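You operate a simulated robot arm through the tools that you are given. There is no shell and no other tool. Be economical: measure what you need, move in short steps, check, and stop when the job is done.

The job below is to be done with a simulated robot arm. You get a single attempt, and the scene is never put back.

Task
Scoop the spilt nuts into the pink pan and rake them level.
Fine: use the blue scoop and the white paddle; put scoop and paddle back where they were; nothing stays spilt. Set down upright: blue scoop, white paddle.

Only the result counts: the job must be done as asked and must still hold three seconds after the hand-in. Knocking over, shifting, dropping, spilling or breaking anything else fails it.

Robot
A 7-joint arm with a two-finger parallel gripper, fixed in place. Base frame: the origin is at the foot of the arm, x ahead of it, y to its left, z up. Lengths are in cm, angles in rad, forces in N, time in s.
Its first joint turns from -2.897 to 2.897 rad. Payload 1.57 kg.
The tool frame sits at the grasp point between the pads (the TCP): z along the fingers, y along the line on which they close. The tips reach 3 cm beyond it. The gripper opens to 8 cm. The fingers are 1.7 cm wide and 1.2 cm thick; the gripper's body (4 by 8.2 cm) begins 8 cm behind the TCP.
Orientation is that of the tool frame in the base frame, as a unit quaternion [x, y, z, w]. With the fingers straight down and closing along the base's y, the tool's x points along the base's -x, its y along +y and its z along -z.

Tools
- The arm moves only by the tool jog_arm. Its argument "targets" is a list of rows, each a list of 7 numbers: the shift along the base's x, y, z in cm, then the turn, a rotation vector about the base's x, y, z in rad, then the gripper command, from -1 (shut) to 1 (fully open), values between in proportion. In form: [[tx, ty, tz, wx, wy, wz, fingers], ...]. A call has 1 to 20 rows; each row shifts and turns the commanded pose from where the row before left it. Rows are played at 5 a second. More than 5 cm and 0.15 rad between two rows, or a gripper value outside its range, and nothing of the call is played. A pose out of reach is approached as far as the arm can. The call stops where the force on the tool passes 90 N (or 10 N more than at its start, if that is more) or the arm is blocked; 0.2 s more then pass. The fingers move at their own pace (about 15.3 cm/s each) and stop on an object; they squeeze with about 24 N. The grip force told is the motor's: it shows also when the fingers shut on nothing. Time passes only in rows, and 0.2 s behind the last, so rows that do not move let the fingers close. It gives the time, the measured TCP pose, the force on the tool (base axes), the opening and the grip force at its end, in the units of the frame above (readings bear some noise), with the torque about the TCP (base axes, N m) and any sound that the robot's microphone picked up.
- Cameras (640 x 400 px; columns grow to the right, rows downward): "scene" is fixed at [4.87, 50.04, 163.41]; the picture's right is [0.10, -0.99, 0.00], its down [-0.85, -0.09, -0.52] and it looks along [0.52, 0.05, -0.85] (base axes); focal length 365 px, centre (320, 200). "wrist" rides on the gripper at [7.2, -0.7, -12.2] in the tool frame; the picture's right is [0.09, 1.00, 0.00], its down [-0.84, 0.08, -0.54] and it looks along [-0.54, 0.05, 0.84] (tool axes); focal length 238 px, centre (320, 200). There is no depth. A picture from a camera that has moved, and an enlarged one, comes with that camera's place and axes in the base frame and with its lens.
- get_image(camera): a new picture of that camera. It takes no simulated time.
- inspect(camera, box): a new picture of the part [left, top, right, bottom] of that camera's present view, enlarged. It takes no simulated time.
- close_job(): hands the job in; it is judged then, once.

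Work in short steps. Places have to be worked out from the pictures, the camera data and where the tool is seen: move nearer, look again, correct. Check each grasp and each placing, and mend what went wrong. You have 120 turns and 76 pictures in all, those below and enlarged ones among them. Open the gripper and draw the arm clear of the work before you hand the job in, unless the task says otherwise; then end with one line.

The tools are called as name(argument=value, ...) on one line, values as JSON. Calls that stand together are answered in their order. jog_arm: Moves the arm, as the interface text tells. Its arguments: {"type":"object","properties":{"targets":{"type":"array"}},"required":["targets"]} The other tools are called the same way: get_image (camera) takes a picture; inspect (camera, box) takes an enlarged picture of a part of a camera's view; close_job () hands the job in.

At the start:

```text
t: 0.0
tool_pos: [35.69, 31.39, 124.39]
tool_rot: [0.001, 1.0, -0.001, 0.0]
force: [-0.2, 0.4, 0.8]
ft_torque: [0.0, -0.01, -0.01]
width: 7.98
gripper_force: 0.0
```

scene: 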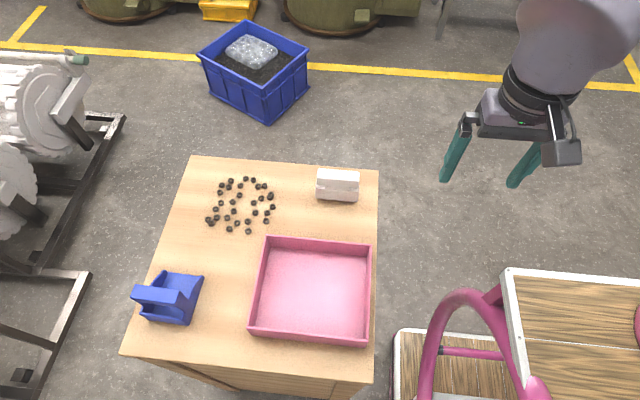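
wrist: 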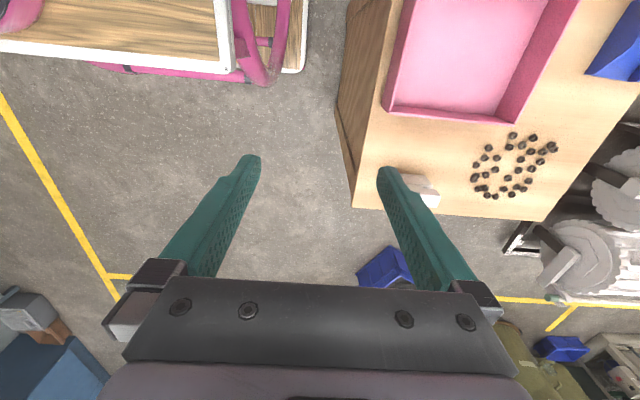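

I'll start with enlarged views of the table to locate the nuts, scoop, paddle and pan.

inspect(camera="scene", box=[120, 150, 400, 325])

inspect(camera="scene", box=[120, 250, 220, 340])

inspect(camera="scene", box=[290, 150, 390, 220])

```text
2.29 times, centred on (260, 238) of scene
camera zoom: at [4.87, 50.04, 163.41], right [0.1, -0.99, 0.0], down [-0.85, -0.09, -0.52], along [0.52, 0.05, -0.85], focal length 834 px, centre (457, 114)
```

zoom: 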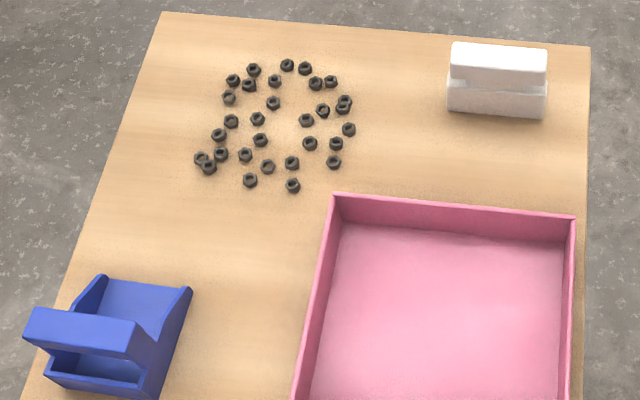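

```text
4.44 times, centred on (170, 295) of scene
camera zoom: at [4.87, 50.04, 163.41], right [0.1, -0.99, 0.0], down [-0.85, -0.09, -0.52], along [0.52, 0.05, -0.85], focal length 1622 px, centre (987, -222)
```

zoom: 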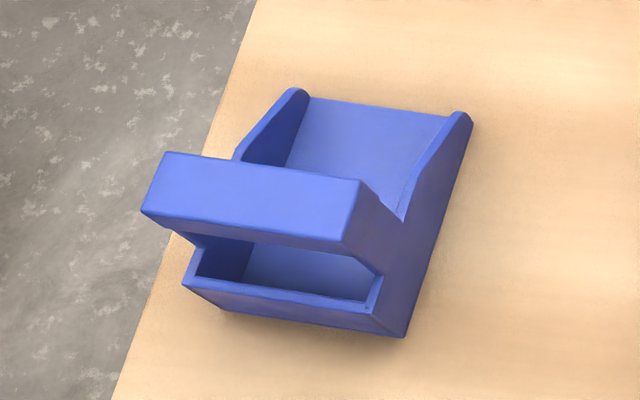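

```text
5.71 times, centred on (340, 185) of scene
camera zoom: at [4.87, 50.04, 163.41], right [0.1, -0.99, 0.0], down [-0.85, -0.09, -0.52], along [0.52, 0.05, -0.85], focal length 2086 px, centre (206, 286)
```

zoom: 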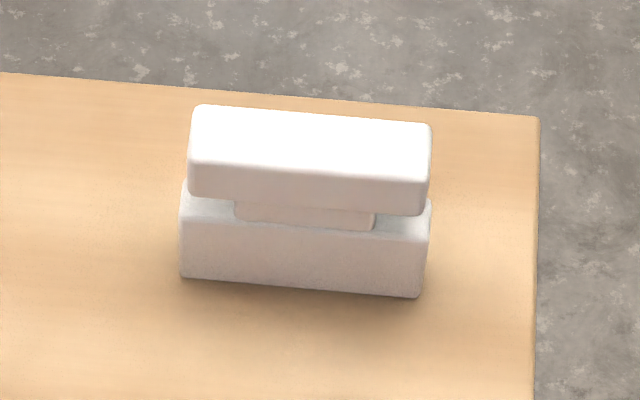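

The rays from the two cameras put the table top at about z=93, spanning x 12–58 and y 41–86. The nuts are near (45,72), so I'll move the wrist camera there for a closer view.

jog_arm(targets=[[-1.5, 4.8, 0, 0, 0, 0, 1], [-1.5, 4.8, 0, 0, 0, 0, 1], [-1.5, 4.8, 0, 0, 0, 0, 1], [-1.5, 4.8, 0, 0, 0, 0, 1], [-1.5, 4.8, 0, 0, 0, 0, 1], [-1.5, 4.8, 0, 0, 0, 0, 1], [-1, 4.8, 0, 0, 0, 0, 1], [-1, 4.8, 0, 0, 0, 0, 1]])

get_image(camera="wrist")

```text
refused: row 1 steps farther than a row can; nothing moved
```

```text
70 pictures are left
camera wrist: at [28.5, 30.78, 136.57], right [-0.09, 1.0, 0.0], down [0.84, 0.08, 0.54], along [0.54, 0.05, -0.84], focal length 238 px, centre (320, 200)
```

wrist: 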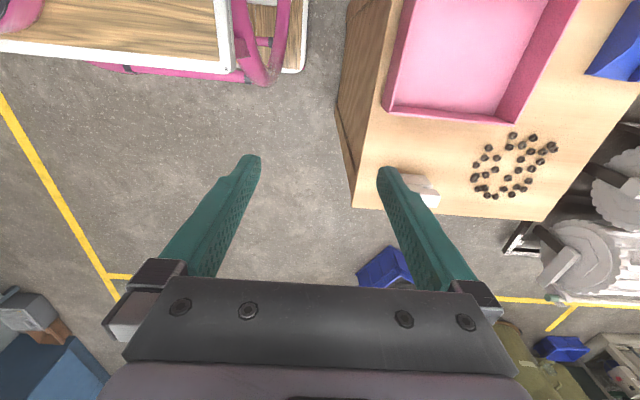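

The step was just over 5 cm, so I'll repeat with smaller rows and only look once it has moved.

jog_arm(targets=[[-1.5, 4.6, 0, 0, 0, 0, 1], [-1.5, 4.6, 0, 0, 0, 0, 1], [-1.5, 4.6, 0, 0, 0, 0, 1], [-1.5, 4.6, 0, 0, 0, 0, 1], [-1.5, 4.6, 0, 0, 0, 0, 1], [-1.5, 4.6, 0, 0, 0, 0, 1], [-1, 4.6, 0, 0, 0, 0, 1], [-1, 4.6, 0, 0, 0, 0, 1]])

```text
t: 1.8
tool_pos: [24.17, 67.56, 124.85]
tool_rot: [-0.001, 1.0, 0.003, 0.001]
force: [-0.9, -2.1, 4.1]
ft_torque: [0.26, 0.06, 0.03]
width: 7.99
gripper_force: 0.1
out of reach, approached as far as the arm can: row 8
```

It's there, so I'll look down on the table.

get_image(camera="wrist")

```text
69 pictures are left
camera wrist: at [16.85, 67.1, 136.92], right [-0.09, 1.0, 0.0], down [0.84, 0.08, 0.54], along [0.54, 0.05, -0.84], focal length 238 px, centre (320, 200)
```

wrist: 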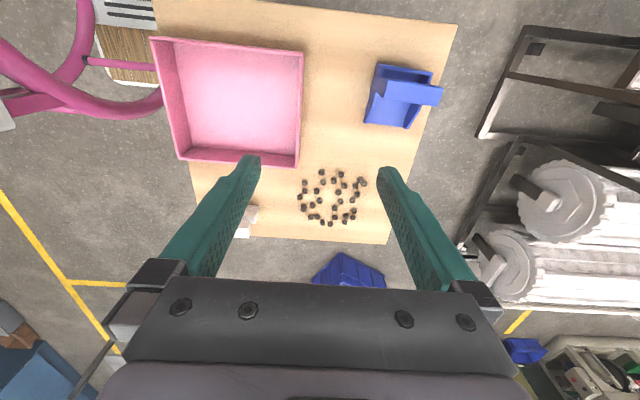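

I'll enlarge the scoop and paddle in this wrist view so I can triangulate heights against the scene view.

inspect(camera="wrist", box=[340, 50, 460, 140])

inspect(camera="wrist", box=[280, 150, 400, 240])

```text
4.44 times, centred on (400, 95) of wrist
camera zoom: at [16.85, 67.1, 136.92], right [-0.09, 1.0, 0.0], down [0.84, 0.08, 0.54], along [0.54, 0.05, -0.84], focal length 1059 px, centre (-36, 667)
```

zoom: 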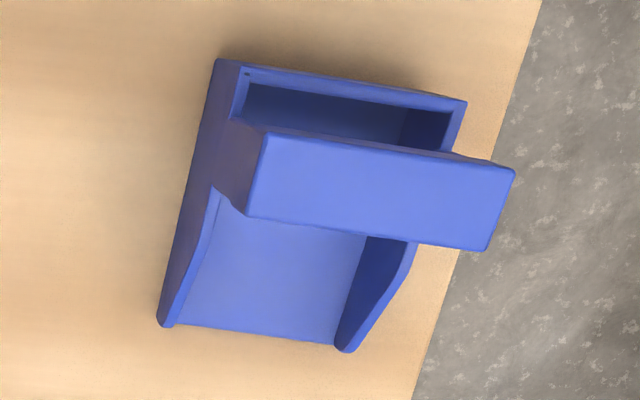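

```text
4.44 times, centred on (340, 195) of wrist
camera zoom: at [16.85, 67.1, 136.92], right [-0.09, 1.0, 0.0], down [0.84, 0.08, 0.54], along [0.54, 0.05, -0.84], focal length 1059 px, centre (231, 222)
```

zoom: 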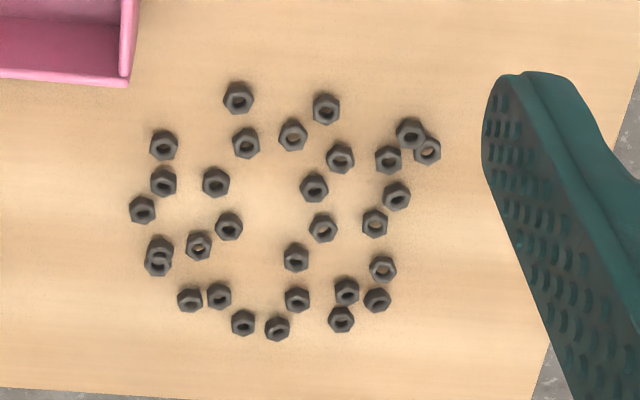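

The handle bar is near (21.2,80.6) with its top at z≈100.8. It runs along y, so the fingers must close along x. I'll go above it while turning the gripper about +90°.

jog_arm(targets=[[-0.3, 1.2, -0.5, 0, 0, 0.15, 1], [-0.3, 1.2, -1, 0, 0, 0.15, 1], [-0.3, 1.2, -1, 0, 0, 0.15, 1], [-0.3, 1.2, -1, 0, 0, 0.15, 1], [-0.3, 1.2, -1, 0, 0, 0.15, 1], [-0.3, 1.2, -1, 0, 0, 0.15, 1], [-0.3, 1.2, -1, 0, 0, 0.15, 1], [-0.3, 1.2, -1, 0, 0, 0.15, 1], [-0.3, 1.2, -1, 0, 0, 0.15, 1], [-0.3, 1.2, -1, 0, 0, 0.15, 1]])

```text
t: 4.0
tool_pos: [10.76, 70.18, 114.34]
tool_rot: [-0.682, 0.731, 0.0, 0.0]
force: [-0.3, -1.1, -0.4]
ft_torque: [-0.01, 0.02, 0.0]
width: 7.99
gripper_force: 0.1
out of reach, approached as far as the arm can: row 1, 2, 3, 4, 5, 6, 7, 8, 9, 10
```

Reach looks limited at this height with the tool vertical. I'll lower it and see whether it converges.

jog_arm(targets=[[0, 0, -2, 0, 0, 0, 1], [0, 0, -2, 0, 0, 0, 1], [0, 0, -1, 0, 0, 0, 1]])

get_image(camera="scene")

```text
t: 4.8
tool_pos: [10.67, 70.16, 109.28]
tool_rot: [-0.682, 0.731, 0.0, 0.0]
force: [0.4, 0.3, 0.1]
ft_torque: [-0.03, -0.03, 0.01]
width: 8.0
gripper_force: 0.1
```

```text
66 pictures are left
```

scene: 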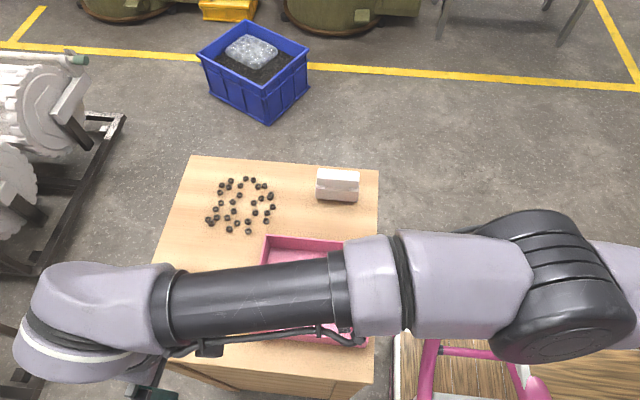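

The commanded pose was clipped, but at z=109 it's in reach again. I'll move toward the handle.

jog_arm(targets=[[2.6, 2.6, 0, 0, 0, 0, 1], [2.6, 2.6, 0, 0, 0, 0, 1], [2.6, 2.6, 0, 0, 0, 0.02, 1], [2.6, 2.5, 0, 0, 0, 0.01, 1]])

get_image(camera="wrist")

```text
t: 5.8
tool_pos: [16.3, 71.79, 108.96]
tool_rot: [-0.692, 0.722, 0.0, 0.001]
force: [-0.6, 1.0, 0.4]
ft_torque: [0.02, 0.03, 0.05]
width: 7.97
gripper_force: 0.0
out of reach, approached as far as the arm can: row 1, 2, 3, 4
```

```text
65 pictures are left
camera wrist: at [16.68, 64.67, 121.12], right [-1.0, -0.05, 0.0], down [-0.04, 0.84, 0.54], along [-0.03, 0.54, -0.84], focal length 238 px, centre (320, 200)
```

wrist: 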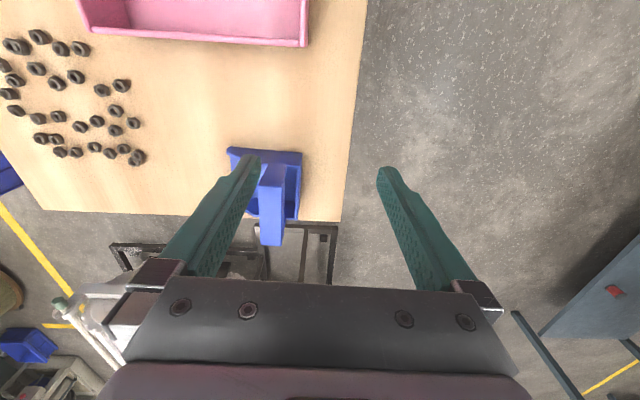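

The reach here is about r=74 cm at z=109. I'll go lower, still clear of the scoop, and push outward to see how reach changes with height.

jog_arm(targets=[[0, 0, -2.5, 0, 0, 0, 1], [0, 0, -2.5, 0, 0, 0, 1], [2, 1, 0, 0, 0, 0, 1], [2, 1, 0, 0, 0, 0, 1]])

```text
t: 6.8
tool_pos: [19.79, 72.48, 104.06]
tool_rot: [-0.693, 0.721, 0.0, 0.001]
force: [-0.3, 0.1, 0.4]
ft_torque: [-0.02, -0.05, 0.01]
width: 8.0
gripper_force: 0.1
out of reach, approached as far as the arm can: row 4
```

Reach is only growing slowly (r=75 at z=104). I'll try z=99, beside the bar with the fingers straddling its x range, then ease toward +y.

jog_arm(targets=[[0, 0, -2, 0, 0, 0, 1], [0, 0, -2.5, 0, 0, 0, 1], [1.2, 0, 0, 0, 0, 0, 1], [0, 1, 0, 0, 0, 0, 1], [0, 1, 0, 0, 0, 0, 1]])

get_image(camera="scene")

```text
t: 8.0
tool_pos: [20.33, 72.78, 99.59]
tool_rot: [-0.692, 0.722, 0.001, 0.002]
force: [0.3, 0.2, 0.9]
ft_torque: [0.01, 0.05, 0.0]
width: 8.01
gripper_force: 0.1
out of reach, approached as far as the arm can: row 4, 5
```

```text
64 pictures are left
```

scene: 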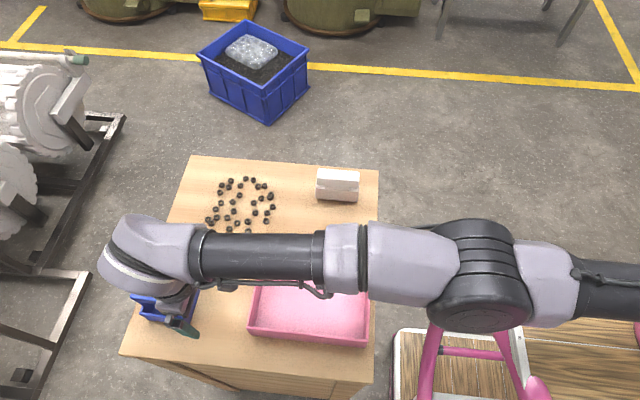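

r≈75.6 at z=99.6 with the tool vertical. Tilting the fingers outward, along the bar's length, should add reach, so I'll raise a little and test a tilt about +x.

jog_arm(targets=[[0, -1, 2.5, 0, 0, 0, 1], [0, 0, 2, 0.1, 0, 0, 1], [0, 0, 0, 0.1, 0, 0, 1], [0, 0, 0, 0.1, 0, 0, 1], [0.5, 2, 0, 0, 0, 0, 1], [0.2, 2, 0, 0, 0, 0, 1]])

```text
t: 9.4
tool_pos: [21.36, 75.73, 104.13]
tool_rot: [-0.685, 0.713, 0.108, 0.104]
force: [-0.3, -0.9, 0.0]
ft_torque: [-0.02, 0.02, -0.02]
width: 8.0
gripper_force: 0.0
```

Tilting works and extends the reach. I'll raise slightly and continue to y≈80 with more tilt if needed.

jog_arm(targets=[[0, 1, 1.5, 0, 0, 0, 1], [0, 1.2, 0, 0, 0, 0, 1], [0, 1.2, 0, 0, 0, 0, 1], [0, 1, 0, 0, 0, 0, 1]])

get_image(camera="wrist")

```text
t: 10.4
tool_pos: [21.22, 78.99, 105.64]
tool_rot: [-0.685, 0.714, 0.107, 0.103]
force: [-0.5, -1.0, -0.4]
ft_torque: [0.01, -0.01, 0.04]
width: 8.0
gripper_force: 0.0
out of reach, approached as far as the arm can: row 4
```

```text
63 pictures are left
camera wrist: at [21.56, 68.75, 115.13], right [-1.0, -0.05, -0.01], down [-0.04, 0.64, 0.77], along [-0.03, 0.77, -0.64], focal length 238 px, centre (320, 200)
```

wrist: 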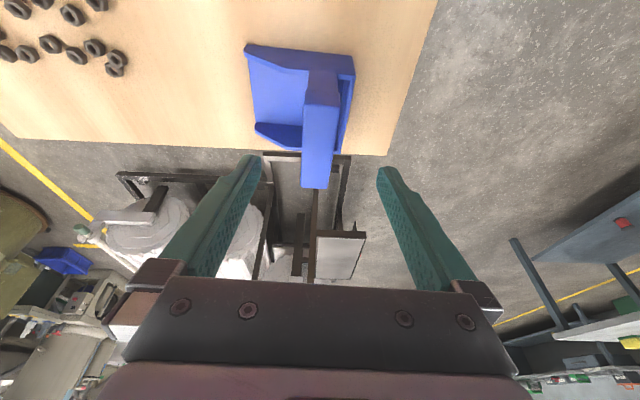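

The bar is centred between the fingers. The back wall rises to about z=96.5, so I'll keep the tips above that by stopping at TCP z≈100.3, then close.

jog_arm(targets=[[0, 0.3, -2, 0, 0, 0, 1], [0, 0.3, -2, 0, 0, 0, 1], [0, 0, -1.3, 0, 0, 0, 1]])

get_image(camera="wrist")

```text
t: 11.2
tool_pos: [21.12, 79.21, 100.31]
tool_rot: [-0.685, 0.713, 0.108, 0.104]
force: [-0.4, -0.2, 0.0]
ft_torque: [-0.01, -0.01, 0.01]
width: 8.01
gripper_force: 0.1
out of reach, approached as far as the arm can: row 2
```

```text
62 pictures are left
camera wrist: at [21.36, 68.86, 109.9], right [-1.0, -0.05, -0.01], down [-0.04, 0.64, 0.77], along [-0.03, 0.77, -0.64], focal length 238 px, centre (320, 200)
```

wrist: 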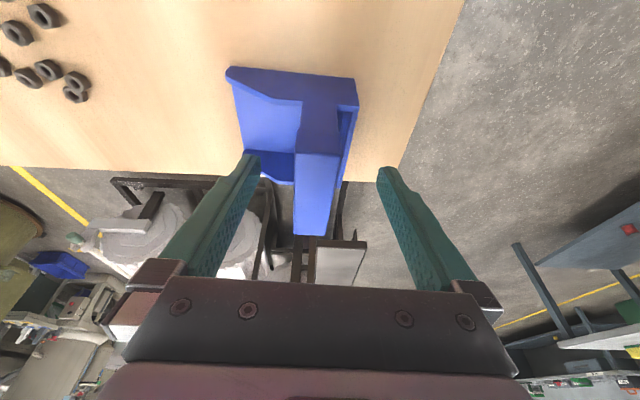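

The measured reach is about 77 cm vertical and 82 cm at 0.3 rad tilt, so the far nuts (r≈85–90) need the paddle first, used as a hoe to rake them inward. I'll back off the untouched scoop and go look at the paddle.

jog_arm(targets=[[0, 0, 3, 0, 0, 0, 1], [0, -2, 3, 0, 0, 0, 1], [1, -4, 2.5, -0.1, 0, 0, 1], [2, -4, 2, -0.1, 0, 0, 1], [3, -3.5, 0, -0.1, 0, 0, 1], [3.5, -3.5, 0, 0, 0, 0, 1], [3.5, -3.5, 0, 0, 0, 0, 1], [3.5, -3.5, 0, 0, 0, 0, 1], [3.5, -3.5, 0, 0, 0, 0, 1], [3.5, -3.5, 0, 0, 0, 0, 1], [3, -3.5, 0, 0, 0, 0, 1]])

get_image(camera="wrist")

```text
t: 13.6
tool_pos: [47.41, 44.56, 110.78]
tool_rot: [-0.693, 0.721, 0.0, 0.0]
force: [-1.0, 0.4, 0.1]
ft_torque: [-0.05, -0.06, -0.03]
width: 8.0
gripper_force: 0.1
```

```text
61 pictures are left
camera wrist: at [47.71, 37.44, 122.84], right [-1.0, -0.05, 0.0], down [-0.04, 0.84, 0.54], along [-0.03, 0.54, -0.84], focal length 238 px, centre (320, 200)
```

wrist: 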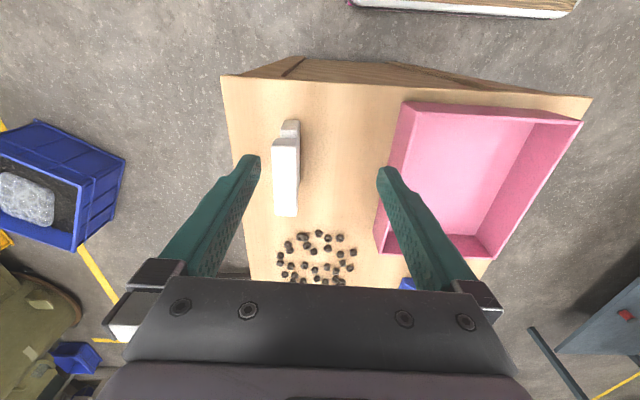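

I'll enlarge the paddle and pan from here.

inspect(camera="wrist", box=[225, 100, 345, 225])

inspect(camera="wrist", box=[360, 80, 600, 270])

```text
3.20 times, centred on (285, 162) of wrist
camera zoom: at [47.71, 37.44, 122.84], right [-1.0, -0.05, 0.0], down [-0.04, 0.84, 0.54], along [-0.03, 0.54, -0.84], focal length 763 px, centre (432, 320)
```

zoom: 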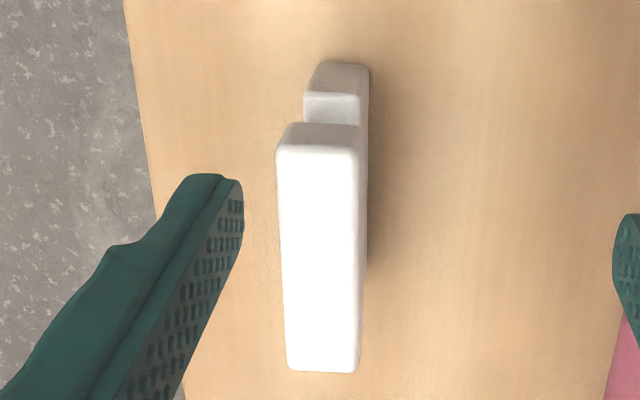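

```text
2.11 times, centred on (480, 175) of wrist
camera zoom: at [47.71, 37.44, 122.84], right [-1.0, -0.05, 0.0], down [-0.04, 0.84, 0.54], along [-0.03, 0.54, -0.84], focal length 502 px, centre (-17, 253)
```

zoom: 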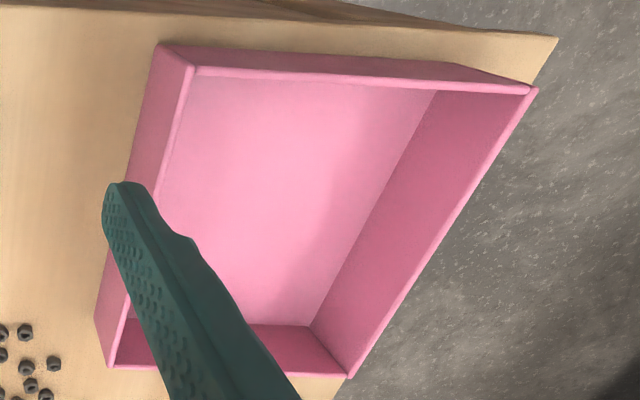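

The two views now put the table at z≈91.7 and the paddle bar at x 49.6–52.2, y 46.4–55.3, top ≈99. My plan is to grip the paddle, hoe the nuts inward, leave it standing as a backstop and scoop against it. First I'll descend on the bar.

jog_arm(targets=[[1.7, 3, 0, 0, 0, 0.04, 1], [1.8, 3.3, -3, 0, 0, 0, 1], [0, 0, -3.5, 0, 0, 0, 1], [0, 0, -3, 0, 0, 0, 1], [0, 0, -3.2, 0, 0, 0, 1], [0, 0, 0, 0, 0, 0, 1]])

get_image(camera="wrist")

```text
t: 15.0
tool_pos: [50.94, 51.03, 98.03]
tool_rot: [-0.706, 0.708, 0.0, -0.001]
force: [-0.4, 0.0, -0.4]
ft_torque: [0.01, -0.02, -0.02]
width: 7.98
gripper_force: 0.0
```

```text
58 pictures are left
camera wrist: at [51.62, 43.98, 110.19], right [-1.0, -0.09, 0.0], down [-0.08, 0.84, 0.54], along [-0.05, 0.54, -0.84], focal length 238 px, centre (320, 200)
```

wrist: 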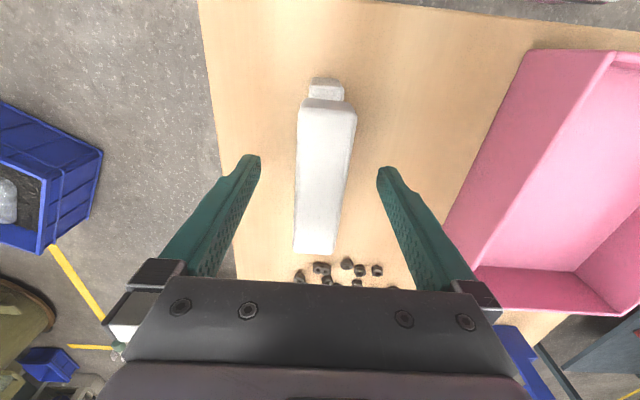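

The bar sits between the fingers. I'll close on it.

jog_arm(targets=[[0, 0, 0, 0, 0, 0, -1], [0, 0, 0, 0, 0, 0, -1], [0, 0, 0, 0, 0, 0, -1]])

inspect(camera="scene", box=[160, 140, 400, 290])

```text
t: 15.8
tool_pos: [51.0, 50.94, 98.06]
tool_rot: [-0.707, 0.707, 0.0, -0.001]
force: [-0.3, -0.3, 0.3]
ft_torque: [-0.01, 0.01, -0.03]
width: 2.78
gripper_force: 23.5
```

```text
2.67 times, centred on (280, 215) of scene
camera zoom: at [4.87, 50.04, 163.41], right [0.1, -0.99, 0.0], down [-0.85, -0.09, -0.52], along [0.52, 0.05, -0.85], focal length 973 px, centre (427, 160)
```

zoom: 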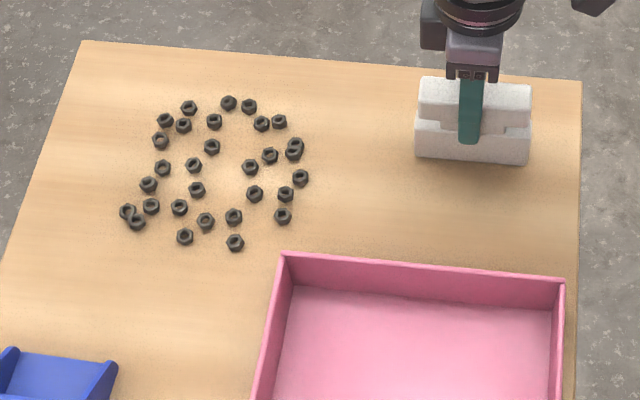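

The paddle is held, with its home TCP pose (51.0, 50.95, 98.06) at yaw π/2. I'll lift it and turn the bar to tangential.

jog_arm(targets=[[0, 0, 2, 0, 0, 0, -1], [-0.5, 0, 3, 0, 0, 0, -1], [-0.5, 0, 2, 0, 0, 0.15, -1], [-0.5, 0, 0, 0, 0, 0.15, -1], [-0.5, 0, 0, 0, 0, 0.15, -1], [-0.5, 0, 0, 0, 0, 0.15, -1], [0, 0, 0, 0, 0, 0.15, -1], [0, 0, 0, 0, 0, 0.15, -1], [0, 0, 0, 0, 0, 0.15, -1]])

```text
t: 17.8
tool_pos: [48.43, 51.03, 105.06]
tool_rot: [0.966, -0.258, -0.001, 0.0]
force: [0.7, -0.4, -0.8]
ft_torque: [0.01, 0.0, 0.03]
width: 2.75
gripper_force: 24.3
```

Next I'll tilt the paddle outward like a hoe while carrying it out over the nuts, keeping its edge above them.

jog_arm(targets=[[0, 2.5, 0, 0.13, -0.075, 0, -1], [0, 3, 0, 0.13, -0.075, 0, -1], [0, 3.5, 0, 0.13, -0.075, 0, -1], [0, 3.5, 0, 0.13, -0.075, 0, -1], [0, 3.5, 0, 0.13, -0.075, 0, -1], [0, 3.5, 0, 0.13, -0.075, 0, -1], [-0.5, 3, 0, 0, 0, 0, -1], [-0.5, 2.3, 0, 0, 0, 0, -1]])

inspect(camera="scene", box=[160, 140, 400, 290])

```text
t: 19.6
tool_pos: [47.68, 75.85, 105.24]
tool_rot: [0.869, -0.234, 0.112, -0.421]
force: [-0.2, -0.9, -0.5]
ft_torque: [-0.04, -0.01, -0.05]
width: 2.77
gripper_force: 23.7
```

```text
2.67 times, centred on (280, 215) of scene
camera zoom: at [4.87, 50.04, 163.41], right [0.1, -0.99, 0.0], down [-0.85, -0.09, -0.52], along [0.52, 0.05, -0.85], focal length 973 px, centre (427, 160)
```

zoom: 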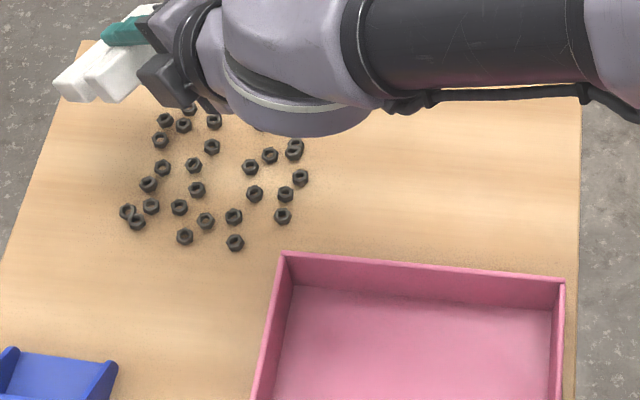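

It reaches r=89.6 with 0.9 rad of tilt, putting the blade edge just beyond the farthest nuts. I'll go out a bit more for clearance and lower to just above the table.

jog_arm(targets=[[0.7, 1.2, 0, 0, 0, 0, -1], [0, 0, -2.5, 0, 0, 0, -1], [0, 0, -2.5, 0, 0, 0, -1], [0, 0, -1.7, 0, 0, 0, -1]])

inspect(camera="scene", box=[160, 140, 320, 240])

get_image(camera="wrist")

```text
t: 20.6
tool_pos: [48.18, 76.75, 98.58]
tool_rot: [0.87, -0.233, 0.113, -0.42]
force: [0.6, 0.7, -0.7]
ft_torque: [-0.04, 0.02, 0.01]
width: 2.75
gripper_force: 24.4
```

```text
4.00 times, centred on (240, 190) of scene
camera zoom: at [4.87, 50.04, 163.41], right [0.1, -0.99, 0.0], down [-0.85, -0.09, -0.52], along [0.52, 0.05, -0.85], focal length 1460 px, centre (640, 240)
```

zoom: 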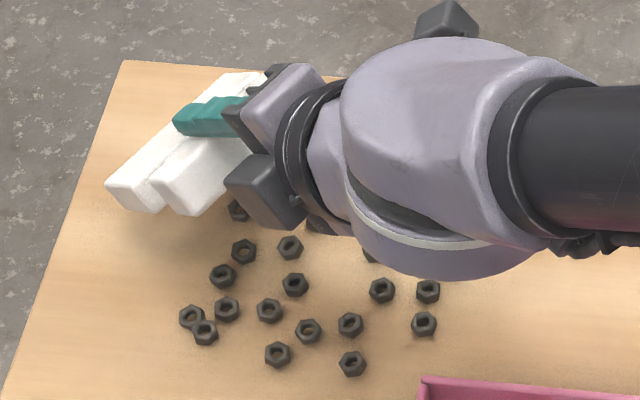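

```text
54 pictures are left
camera wrist: at [49.84, 65.46, 106.55], right [-0.23, -0.58, -0.78], down [-0.96, 0.01, 0.28], along [-0.15, 0.81, -0.56], focal length 238 px, centre (320, 200)
```

wrist: 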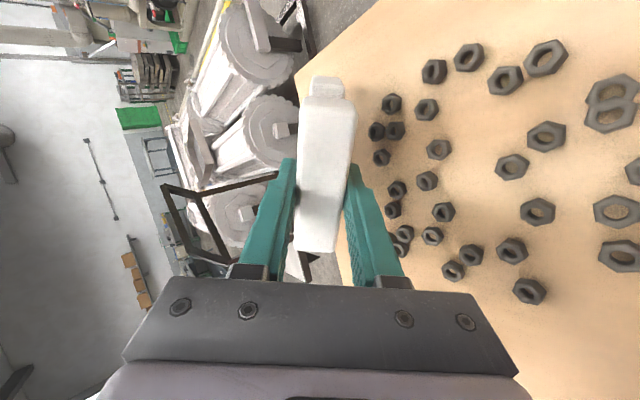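

All nuts lie inward of the blade. I'll lower in small steps until I feel the table.

jog_arm(targets=[[0.2, 0.35, -0.5, 0, 0, 0, -1], [0, 0, -0.5, 0, 0, 0, -1], [0, 0, -0.4, 0, 0, 0, -1]])

```text
t: 21.4
tool_pos: [48.31, 77.3, 97.07]
tool_rot: [0.87, -0.232, 0.113, -0.421]
force: [0.5, -0.5, -1.4]
ft_torque: [-0.01, 0.0, -0.01]
width: 2.77
gripper_force: 24.2
```

Not touching yet, so I'll continue in finer steps.

jog_arm(targets=[[0, 0, -0.2, 0, 0, 0, -1], [0, 0, -0.2, 0, 0, 0, -1], [0, 0, -0.2, 0, 0, 0, -1]])

```text
t: 22.2
tool_pos: [48.35, 77.43, 96.31]
tool_rot: [0.87, -0.233, 0.113, -0.42]
force: [-0.5, -0.3, -0.2]
ft_torque: [-0.01, 0.02, 0.01]
width: 2.78
gripper_force: 24.0
```

inspect(camera="scene", box=[160, 140, 260, 210])

inspect(camera="wrist", box=[280, 60, 480, 280])

```text
5.71 times, centred on (210, 175) of scene
camera zoom: at [4.87, 50.04, 163.41], right [0.1, -0.99, 0.0], down [-0.85, -0.09, -0.52], along [0.52, 0.05, -0.85], focal length 2086 px, centre (949, 343)
```

zoom: 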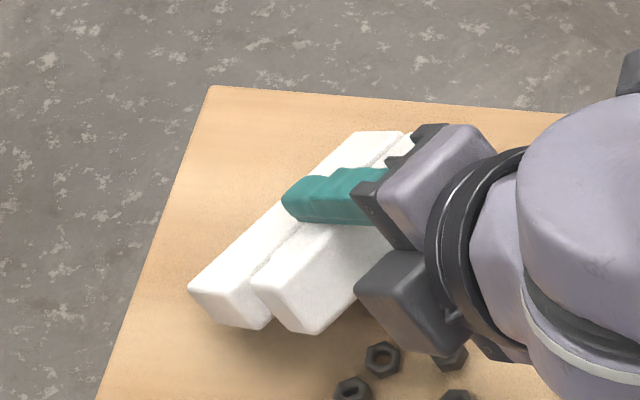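

```text
1.82 times, centred on (380, 170) of wrist
camera zoom: at [49.95, 66.01, 104.49], right [-0.23, -0.58, -0.78], down [-0.96, 0.01, 0.28], along [-0.15, 0.81, -0.56], focal length 433 px, centre (211, 254)
```

zoom: 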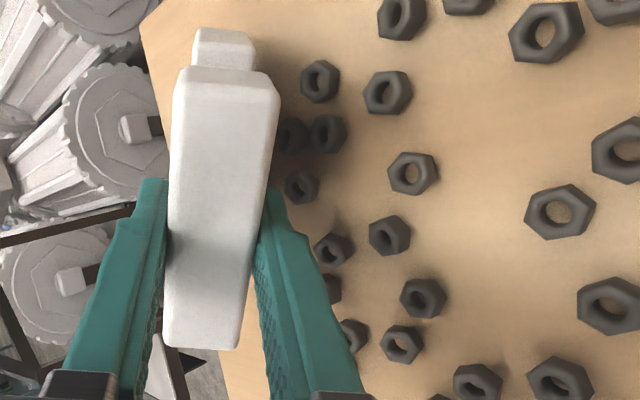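

Still clear of the nuts and the table. I'll lower further until there is a force.

jog_arm(targets=[[0, 0, -0.2, 0, 0, 0, -1], [0, 0, -0.2, 0, 0, 0, -1], [0, 0, -0.1, 0, 0, 0, -1]])

```text
t: 23.0
tool_pos: [48.29, 77.34, 95.93]
tool_rot: [0.87, -0.232, 0.112, -0.421]
force: [0.4, -0.3, -0.2]
ft_torque: [0.1, 0.02, 0.01]
width: 2.79
gripper_force: 24.0
```

jog_arm(targets=[[0, 0, -0.15, 0, 0, 0, -1], [0, 0, -0.15, 0, 0, 0, -1]])

```text
t: 23.6
tool_pos: [48.36, 77.45, 95.83]
tool_rot: [0.869, -0.233, 0.113, -0.422]
force: [-2.4, -4.6, 12.1]
ft_torque: [0.4, -0.16, -0.01]
width: 2.77
gripper_force: 23.9
```

The table is at TCP z≈95.85 with this tilt. I'll lift 0.15 and draw radially inward 12 cm for the first hoe stroke.

jog_arm(targets=[[0, 0, 0.2, 0, 0, 0, -1], [-0.8, -1.4, 0, 0, 0, 0, -1], [-0.8, -1.4, 0, 0, 0, 0, -1], [-0.8, -1.4, 0, 0, 0, 0, -1], [-0.8, -1.4, 0, 0, 0, 0, -1], [-0.8, -1.4, 0, 0, 0, 0, -1], [-0.8, -1.4, 0, 0, 0, 0, -1], [-0.8, -1.4, 0, 0, 0, 0, -1]])

get_image(camera="wrist")

```text
t: 25.4
tool_pos: [42.39, 67.5, 95.89]
tool_rot: [0.87, -0.233, 0.112, -0.419]
force: [-0.2, 1.0, 9.8]
ft_torque: [0.62, -0.25, 0.01]
width: 2.79
gripper_force: 24.3
```

```text
51 pictures are left
camera wrist: at [44.15, 56.09, 103.84], right [-0.23, -0.58, -0.78], down [-0.96, 0.01, 0.28], along [-0.15, 0.81, -0.56], focal length 238 px, centre (320, 200)
```

wrist: 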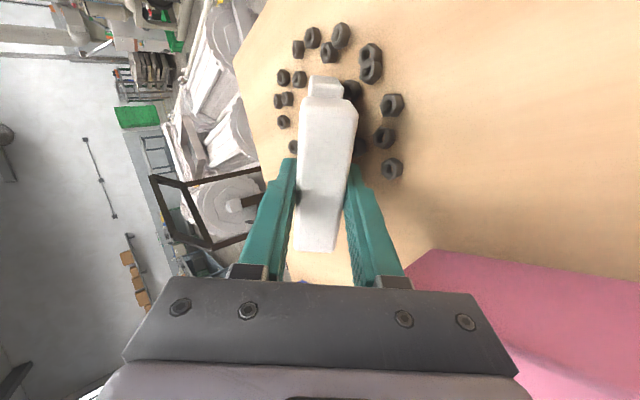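

Some nuts look left behind on the outer side. I'll check from the scene camera.

inspect(camera="scene", box=[160, 140, 320, 240])

```text
4.00 times, centred on (240, 190) of scene
camera zoom: at [4.87, 50.04, 163.41], right [0.1, -0.99, 0.0], down [-0.85, -0.09, -0.52], along [0.52, 0.05, -0.85], focal length 1460 px, centre (640, 240)
```

zoom: 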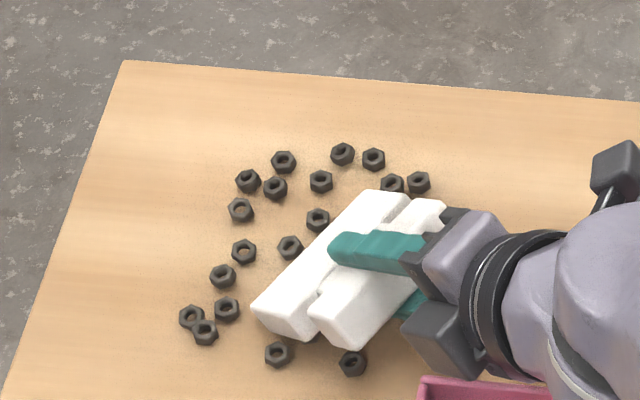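

The nuts were passed over: the blade or inner fingertip had landed on a nut, not the table. The grip is too deep and leaves too little fingertip clearance, so I'll take the paddle home and regrip it higher on the bar. First lift, untilt and unturn.

jog_arm(targets=[[0, 0, 3, 0, 0, 0, -1], [0, 0, 3, 0, 0, 0, -1], [0.5, -2, 2, -0.13, 0.075, 0, -1], [0.5, -2, 1, -0.13, 0.075, 0, -1], [0.5, -2.5, 0, -0.13, 0.075, 0, -1], [0.5, -2.5, 0, -0.13, 0.075, 0, -1], [1, -2.5, 0, -0.13, 0.075, 0, -1], [1, -2.5, 0, -0.13, 0.075, 0, -1], [1, -2.5, 0, 0, 0, -0.15, -1], [1, 0, 0, 0, 0, -0.15, -1], [1, 0, 0, 0, 0, -0.15, -1], [0.5, 0, 0, 0, 0, -0.15, -1], [0, 0, 0, 0, 0, -0.15, -1], [0, 0, 0, 0, 0, -0.15, -1], [0, 0, 0, 0, 0, -0.15, -1]])

```text
t: 28.6
tool_pos: [50.22, 51.04, 104.77]
tool_rot: [-0.706, 0.709, 0.0, 0.001]
force: [0.0, -0.3, -0.8]
ft_torque: [0.01, -0.03, -0.02]
width: 2.74
gripper_force: 23.8
```

Back above the paddle's home and vertical. I'll lower onto the recorded spot.

jog_arm(targets=[[0.78, -0.09, -2, 0, 0, 0, -1], [0, 0, -2, 0, 0, 0, -1], [0, 0, -2, 0, 0, 0, -1], [0, 0, -0.6, 0, 0, 0, -1]])

inspect(camera="scene", box=[290, 150, 390, 220])

```text
t: 29.6
tool_pos: [50.94, 51.01, 98.29]
tool_rot: [-0.706, 0.708, 0.0, 0.001]
force: [-1.5, -3.5, 10.5]
ft_torque: [0.19, 0.1, 0.05]
width: 2.74
gripper_force: 24.0
```

```text
5.71 times, centred on (340, 185) of scene
camera zoom: at [4.87, 50.04, 163.41], right [0.1, -0.99, 0.0], down [-0.85, -0.09, -0.52], along [0.52, 0.05, -0.85], focal length 2086 px, centre (206, 286)
```

zoom: 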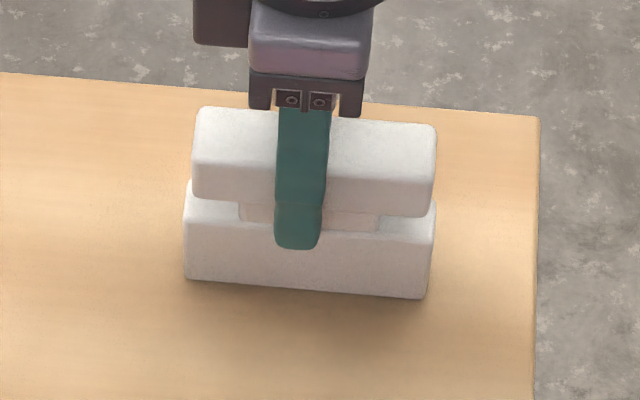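

The paddle stands at home. I'll open a little, rise 2 cm and regrip near the fingertips.

jog_arm(targets=[[0, 0, 0, 0, 0, 0, 0.1], [0, 0, 0, 0, 0, 0, 0.1], [0, 0, 1, 0, 0, 0, 0.1], [0, 0, 1, 0, 0, 0, 0.1], [0, 0, 0, 0, 0, 0, -1], [0, 0, 0, 0, 0, 0, -1], [0, 0, 0, 0, 0, 0, -1]])

```text
t: 31.2
tool_pos: [51.17, 50.94, 100.24]
tool_rot: [-0.707, 0.707, 0.0, 0.0]
force: [-0.2, 1.2, 2.7]
ft_torque: [0.12, -0.07, 0.02]
width: 2.74
gripper_force: 24.1
```

Regripped with only 3 cm of finger below the TCP. I'll repeat lift, turn and tilt, and carry it out beyond the nuts.

jog_arm(targets=[[0, 0, 3, 0, 0, 0, -1], [-0.5, 0, 4, 0, 0, 0, -1], [-0.5, 0, 0, 0, 0, 0.15, -1], [-0.5, 0, 0, 0, 0, 0.15, -1], [-0.5, 0, 0, 0, 0, 0.15, -1], [-0.5, 0, 0, 0, 0, 0.15, -1], [0, 0, 0, 0, 0, 0.15, -1], [0, 0, 0, 0, 0, 0.15, -1], [0, 0, 0, 0, 0, 0.15, -1], [0, 2.5, 0, 0.13, -0.075, 0, -1], [0, 3, 0, 0.13, -0.075, 0, -1], [0, 3.5, 0, 0.13, -0.075, 0, -1], [0, 3.5, 0, 0.13, -0.075, 0, -1], [0, 3.5, 0, 0.13, -0.075, 0, -1], [0, 3.5, 0, 0.13, -0.075, 0, -1], [0, 3.3, -1, 0, 0, 0, -1], [0, 3.2, -1, 0, 0, 0, -1], [0, 0, -2, 0, 0, 0, -1]])

inspect(camera="scene", box=[160, 140, 260, 210])

```text
t: 35.0
tool_pos: [48.6, 77.16, 103.39]
tool_rot: [0.87, -0.233, 0.113, -0.42]
force: [0.2, -0.8, -1.1]
ft_torque: [-0.06, 0.04, 0.0]
width: 2.71
gripper_force: 24.3
```

```text
5.71 times, centred on (210, 175) of scene
camera zoom: at [4.87, 50.04, 163.41], right [0.1, -0.99, 0.0], down [-0.85, -0.09, -0.52], along [0.52, 0.05, -0.85], focal length 2086 px, centre (949, 343)
```

zoom: 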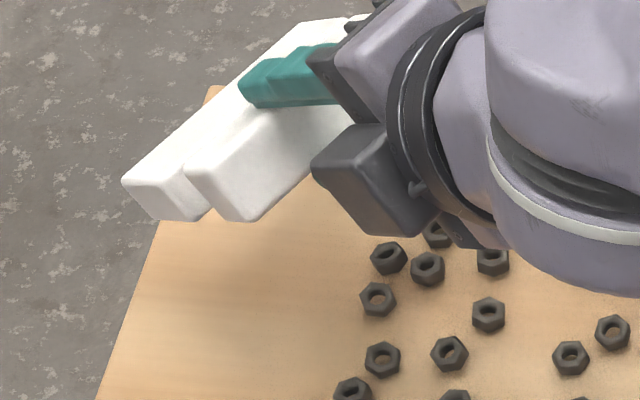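

Clear of the nuts. I'll lower, taking the last part in fine steps.

jog_arm(targets=[[0, 0, -2, 0, 0, 0, -1], [0, 0, -2, 0, 0, 0, -1], [0, 0, -0.4, 0, 0, 0, -1], [0, 0, -0.3, 0, 0, 0, -1], [0, 0, -0.3, 0, 0, 0, -1]])

```text
t: 36.2
tool_pos: [48.49, 77.04, 98.15]
tool_rot: [0.87, -0.233, 0.113, -0.42]
force: [0.1, 0.2, -1.0]
ft_torque: [-0.02, 0.03, -0.02]
width: 2.73
gripper_force: 24.3
```

jog_arm(targets=[[0, 0, -0.25, 0, 0, 0, -1], [0, 0, -0.25, 0, 0, 0, -1], [0, 0, -0.25, 0, 0, 0, -1]])

get_image(camera="wrist")

```text
t: 37.0
tool_pos: [48.56, 77.1, 97.53]
tool_rot: [0.87, -0.233, 0.113, -0.42]
force: [-0.4, 1.5, 0.1]
ft_torque: [-0.05, 0.0, -0.03]
width: 2.73
gripper_force: 24.3
```

```text
47 pictures are left
camera wrist: at [50.22, 65.65, 105.52], right [-0.23, -0.58, -0.78], down [-0.96, 0.01, 0.28], along [-0.15, 0.81, -0.56], focal length 238 px, centre (320, 200)
```

wrist: 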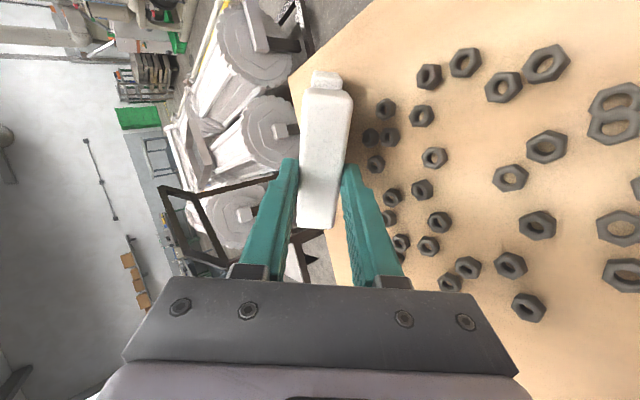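

All nuts are inside the blade. I'll keep lowering.

jog_arm(targets=[[0, 0, -0.2, 0, 0, 0, -1], [0, 0, -0.2, 0, 0, 0, -1], [0, 0, -0.2, 0, 0, 0, -1], [0, 0, -0.2, 0, 0, 0, -1]])

```text
t: 38.0
tool_pos: [48.48, 77.08, 96.82]
tool_rot: [0.87, -0.232, 0.111, -0.421]
force: [-2.2, -5.0, 14.7]
ft_torque: [0.64, -0.41, -0.02]
width: 2.85
gripper_force: 24.0
```

The torque confirms the blade edge is on the table. I'll drag a short 5 cm without lifting and check whether the nuts follow.

jog_arm(targets=[[-0.5, -0.87, 0, 0, 0, 0, -1], [-0.5, -0.87, 0, 0, 0, 0, -1], [-0.5, -0.87, 0, 0, 0, 0, -1], [-0.5, -0.87, 0, 0, 0, 0, -1], [-0.5, -0.87, 0, 0, 0, 0, -1]])

get_image(camera="wrist")

```text
t: 39.2
tool_pos: [46.03, 72.64, 96.53]
tool_rot: [0.869, -0.233, 0.112, -0.421]
force: [0.3, 0.7, 5.9]
ft_torque: [0.58, -0.1, 0.01]
width: 2.88
gripper_force: 24.6
```

```text
46 pictures are left
camera wrist: at [47.69, 61.27, 104.66], right [-0.23, -0.58, -0.78], down [-0.96, 0.01, 0.28], along [-0.15, 0.81, -0.56], focal length 238 px, centre (320, 200)
```

wrist: 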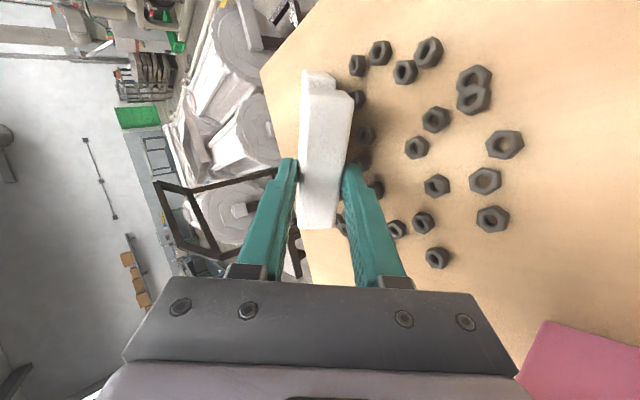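

Nothing has shown up behind the blade yet. I'll continue another 6 cm and check from the scene.

jog_arm(targets=[[-0.5, -0.87, 0, 0, 0, 0, -1], [-0.5, -0.87, 0, 0, 0, 0, -1], [-0.5, -0.87, 0, 0, 0, 0, -1], [-0.5, -0.87, 0, 0, 0, 0, -1], [-0.5, -0.87, 0, 0, 0, 0, -1], [-0.5, -0.87, 0, 0, 0, 0, -1]])

inspect(camera="scene", box=[160, 140, 320, 240])

```text
t: 40.6
tool_pos: [42.95, 67.47, 96.73]
tool_rot: [0.869, -0.233, 0.114, -0.422]
force: [0.3, 0.3, 6.0]
ft_torque: [0.56, -0.32, -0.01]
width: 2.87
gripper_force: 24.0
```

```text
4.00 times, centred on (240, 190) of scene
camera zoom: at [4.87, 50.04, 163.41], right [0.1, -0.99, 0.0], down [-0.85, -0.09, -0.52], along [0.52, 0.05, -0.85], focal length 1460 px, centre (640, 240)
```

zoom: 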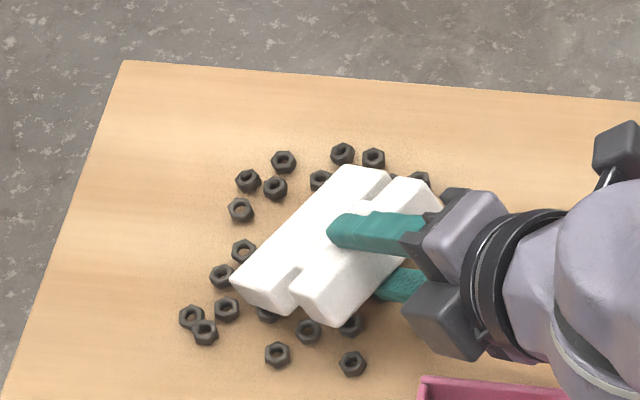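

The swept nuts seem to sit at their original places. I'll look closely at the blade's inner edge from the wrist.

inspect(camera="wrist", box=[250, 10, 450, 260])

```text
1.60 times, centred on (350, 135) of wrist
camera zoom: at [44.65, 56.03, 104.81], right [-0.23, -0.58, -0.78], down [-0.96, 0.01, 0.28], along [-0.15, 0.81, -0.56], focal length 381 px, centre (272, 304)
```

zoom: 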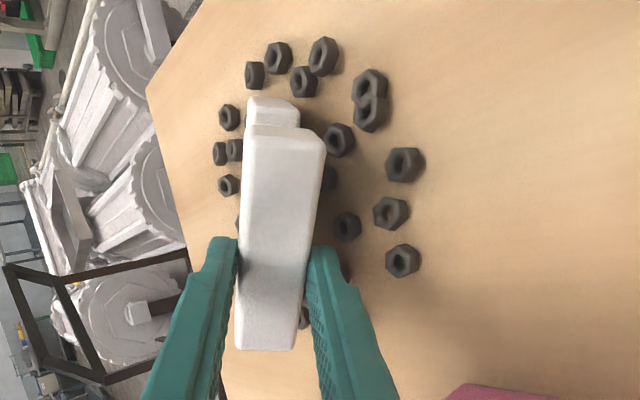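

Nuts remain behind the blade, so the steep hoe rides over them. I'll lift, bring the tilt down to about 0.3 rad so the blade is steep, and try on the closer nuts.

jog_arm(targets=[[0, 0, 3, 0, 0, 0, -1], [0, 0, 3, -0.13, 0.075, 0, -1], [0, 0, 1.5, -0.13, 0.075, 0, -1], [0, 0, 0, -0.13, 0.075, 0, -1], [0, 0, 0, -0.13, 0.075, 0, -1], [0.5, 0.8, 0, 0, 0, 0, -1]])

get_image(camera="wrist")

```text
t: 42.0
tool_pos: [43.51, 68.22, 104.21]
tool_rot: [0.955, -0.256, 0.038, -0.144]
force: [0.0, -0.5, -1.4]
ft_torque: [-0.01, 0.01, 0.03]
width: 2.76
gripper_force: 24.6
```

```text
43 pictures are left
camera wrist: at [48.3, 62.12, 115.95], right [-0.4, -0.87, -0.29], down [-0.84, 0.22, 0.5], along [-0.37, 0.44, -0.82], focal length 238 px, centre (320, 200)
```

wrist: 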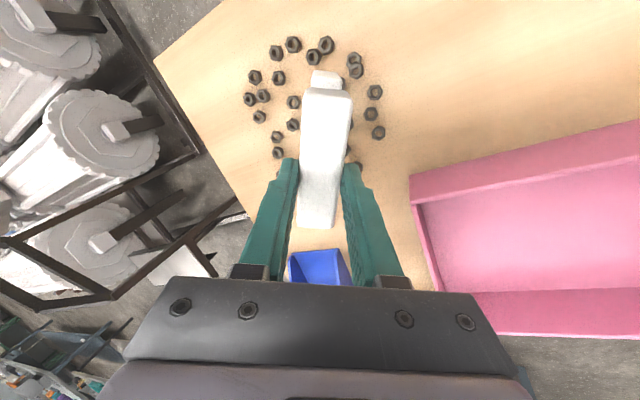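

I'll lower here in fine steps and note the contact height.

jog_arm(targets=[[0, 0, -1.5, 0, 0, 0, -1], [0, 0, -1, 0, 0, 0, -1], [0, 0, -0.4, 0, 0, 0, -1], [0, 0, -0.3, 0, 0, 0, -1], [0, 0, -0.3, 0, 0, 0, -1]])

```text
t: 43.2
tool_pos: [43.62, 68.1, 100.73]
tool_rot: [0.955, -0.256, 0.038, -0.144]
force: [-0.6, 1.1, -1.2]
ft_torque: [-0.02, -0.02, 0.02]
width: 2.73
gripper_force: 24.1
```

jog_arm(targets=[[0, 0, -0.3, 0, 0, 0, -1], [0, 0, -0.3, 0, 0, 0, -1], [0, 0, -0.3, 0, 0, 0, -1]])

inspect(camera="wrist", box=[230, 20, 430, 240])

```text
t: 44.0
tool_pos: [43.69, 68.21, 100.14]
tool_rot: [0.955, -0.256, 0.039, -0.146]
force: [1.2, -3.1, 18.8]
ft_torque: [0.09, -0.09, -0.01]
width: 2.75
gripper_force: 23.8
```

```text
1.82 times, centred on (330, 130) of wrist
camera zoom: at [48.26, 62.15, 111.85], right [-0.4, -0.87, -0.3], down [-0.84, 0.21, 0.49], along [-0.37, 0.45, -0.82], focal length 433 px, centre (302, 327)
```

zoom: 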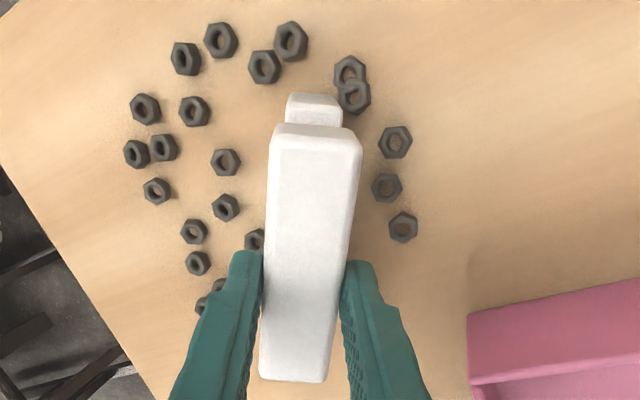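

Contact at the predicted height. Three nuts sit just inward of the blade, so I'll lift 0.2 and pull 4 cm inward to see whether they're pushed.

jog_arm(targets=[[0, 0, 0.15, 0, 0, 0, -1], [-0.5, -0.87, 0, 0, 0, 0, -1], [-0.5, -0.87, 0, 0, 0, 0, -1], [-0.5, -0.87, 0, 0, 0, 0, -1]])

inspect(camera="wrist", box=[230, 20, 430, 240])

```text
t: 45.0
tool_pos: [41.93, 65.62, 99.97]
tool_rot: [0.955, -0.255, 0.039, -0.146]
force: [2.1, 3.0, 14.1]
ft_torque: [0.7, -0.32, 0.06]
width: 2.73
gripper_force: 23.8
```

```text
1.82 times, centred on (330, 130) of wrist
camera zoom: at [46.7, 59.54, 111.78], right [-0.4, -0.87, -0.3], down [-0.84, 0.21, 0.49], along [-0.37, 0.44, -0.82], focal length 433 px, centre (302, 327)
```

zoom: 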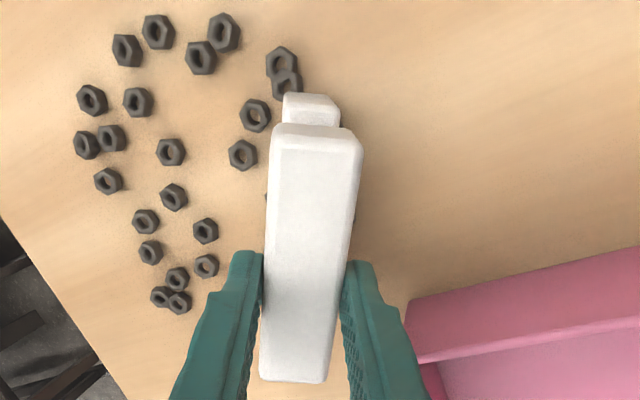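

I'll lift and move aside to compare all the nut positions with the start.

jog_arm(targets=[[0, 0, 3, 0, 0, 0, -1], [0, 0, 3, 0, 0, 0, -1], [2, -4, 0, -0.13, 0.075, 0, -1], [2, -4, 0, -0.13, 0.075, 0, -1], [2, -4, 0, 0, 0, 0, -1]])

inspect(camera="scene", box=[160, 140, 400, 290])

```text
t: 46.2
tool_pos: [47.99, 53.77, 105.85]
tool_rot: [0.966, -0.258, -0.001, 0.001]
force: [-0.3, 0.2, -1.8]
ft_torque: [-0.02, -0.03, 0.01]
width: 2.73
gripper_force: 24.2
```

```text
2.67 times, centred on (280, 215) of scene
camera zoom: at [4.87, 50.04, 163.41], right [0.1, -0.99, 0.0], down [-0.85, -0.09, -0.52], along [0.52, 0.05, -0.85], focal length 973 px, centre (427, 160)
```

zoom: 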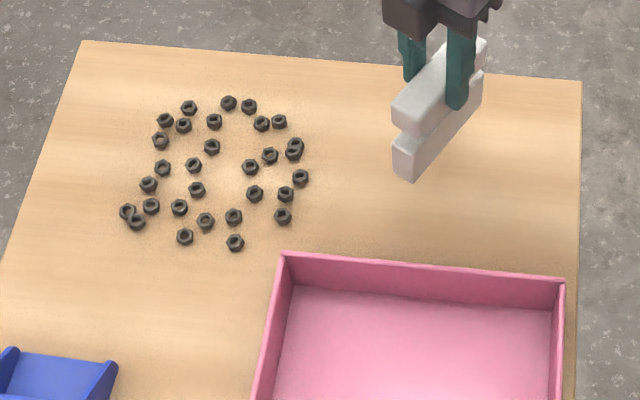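

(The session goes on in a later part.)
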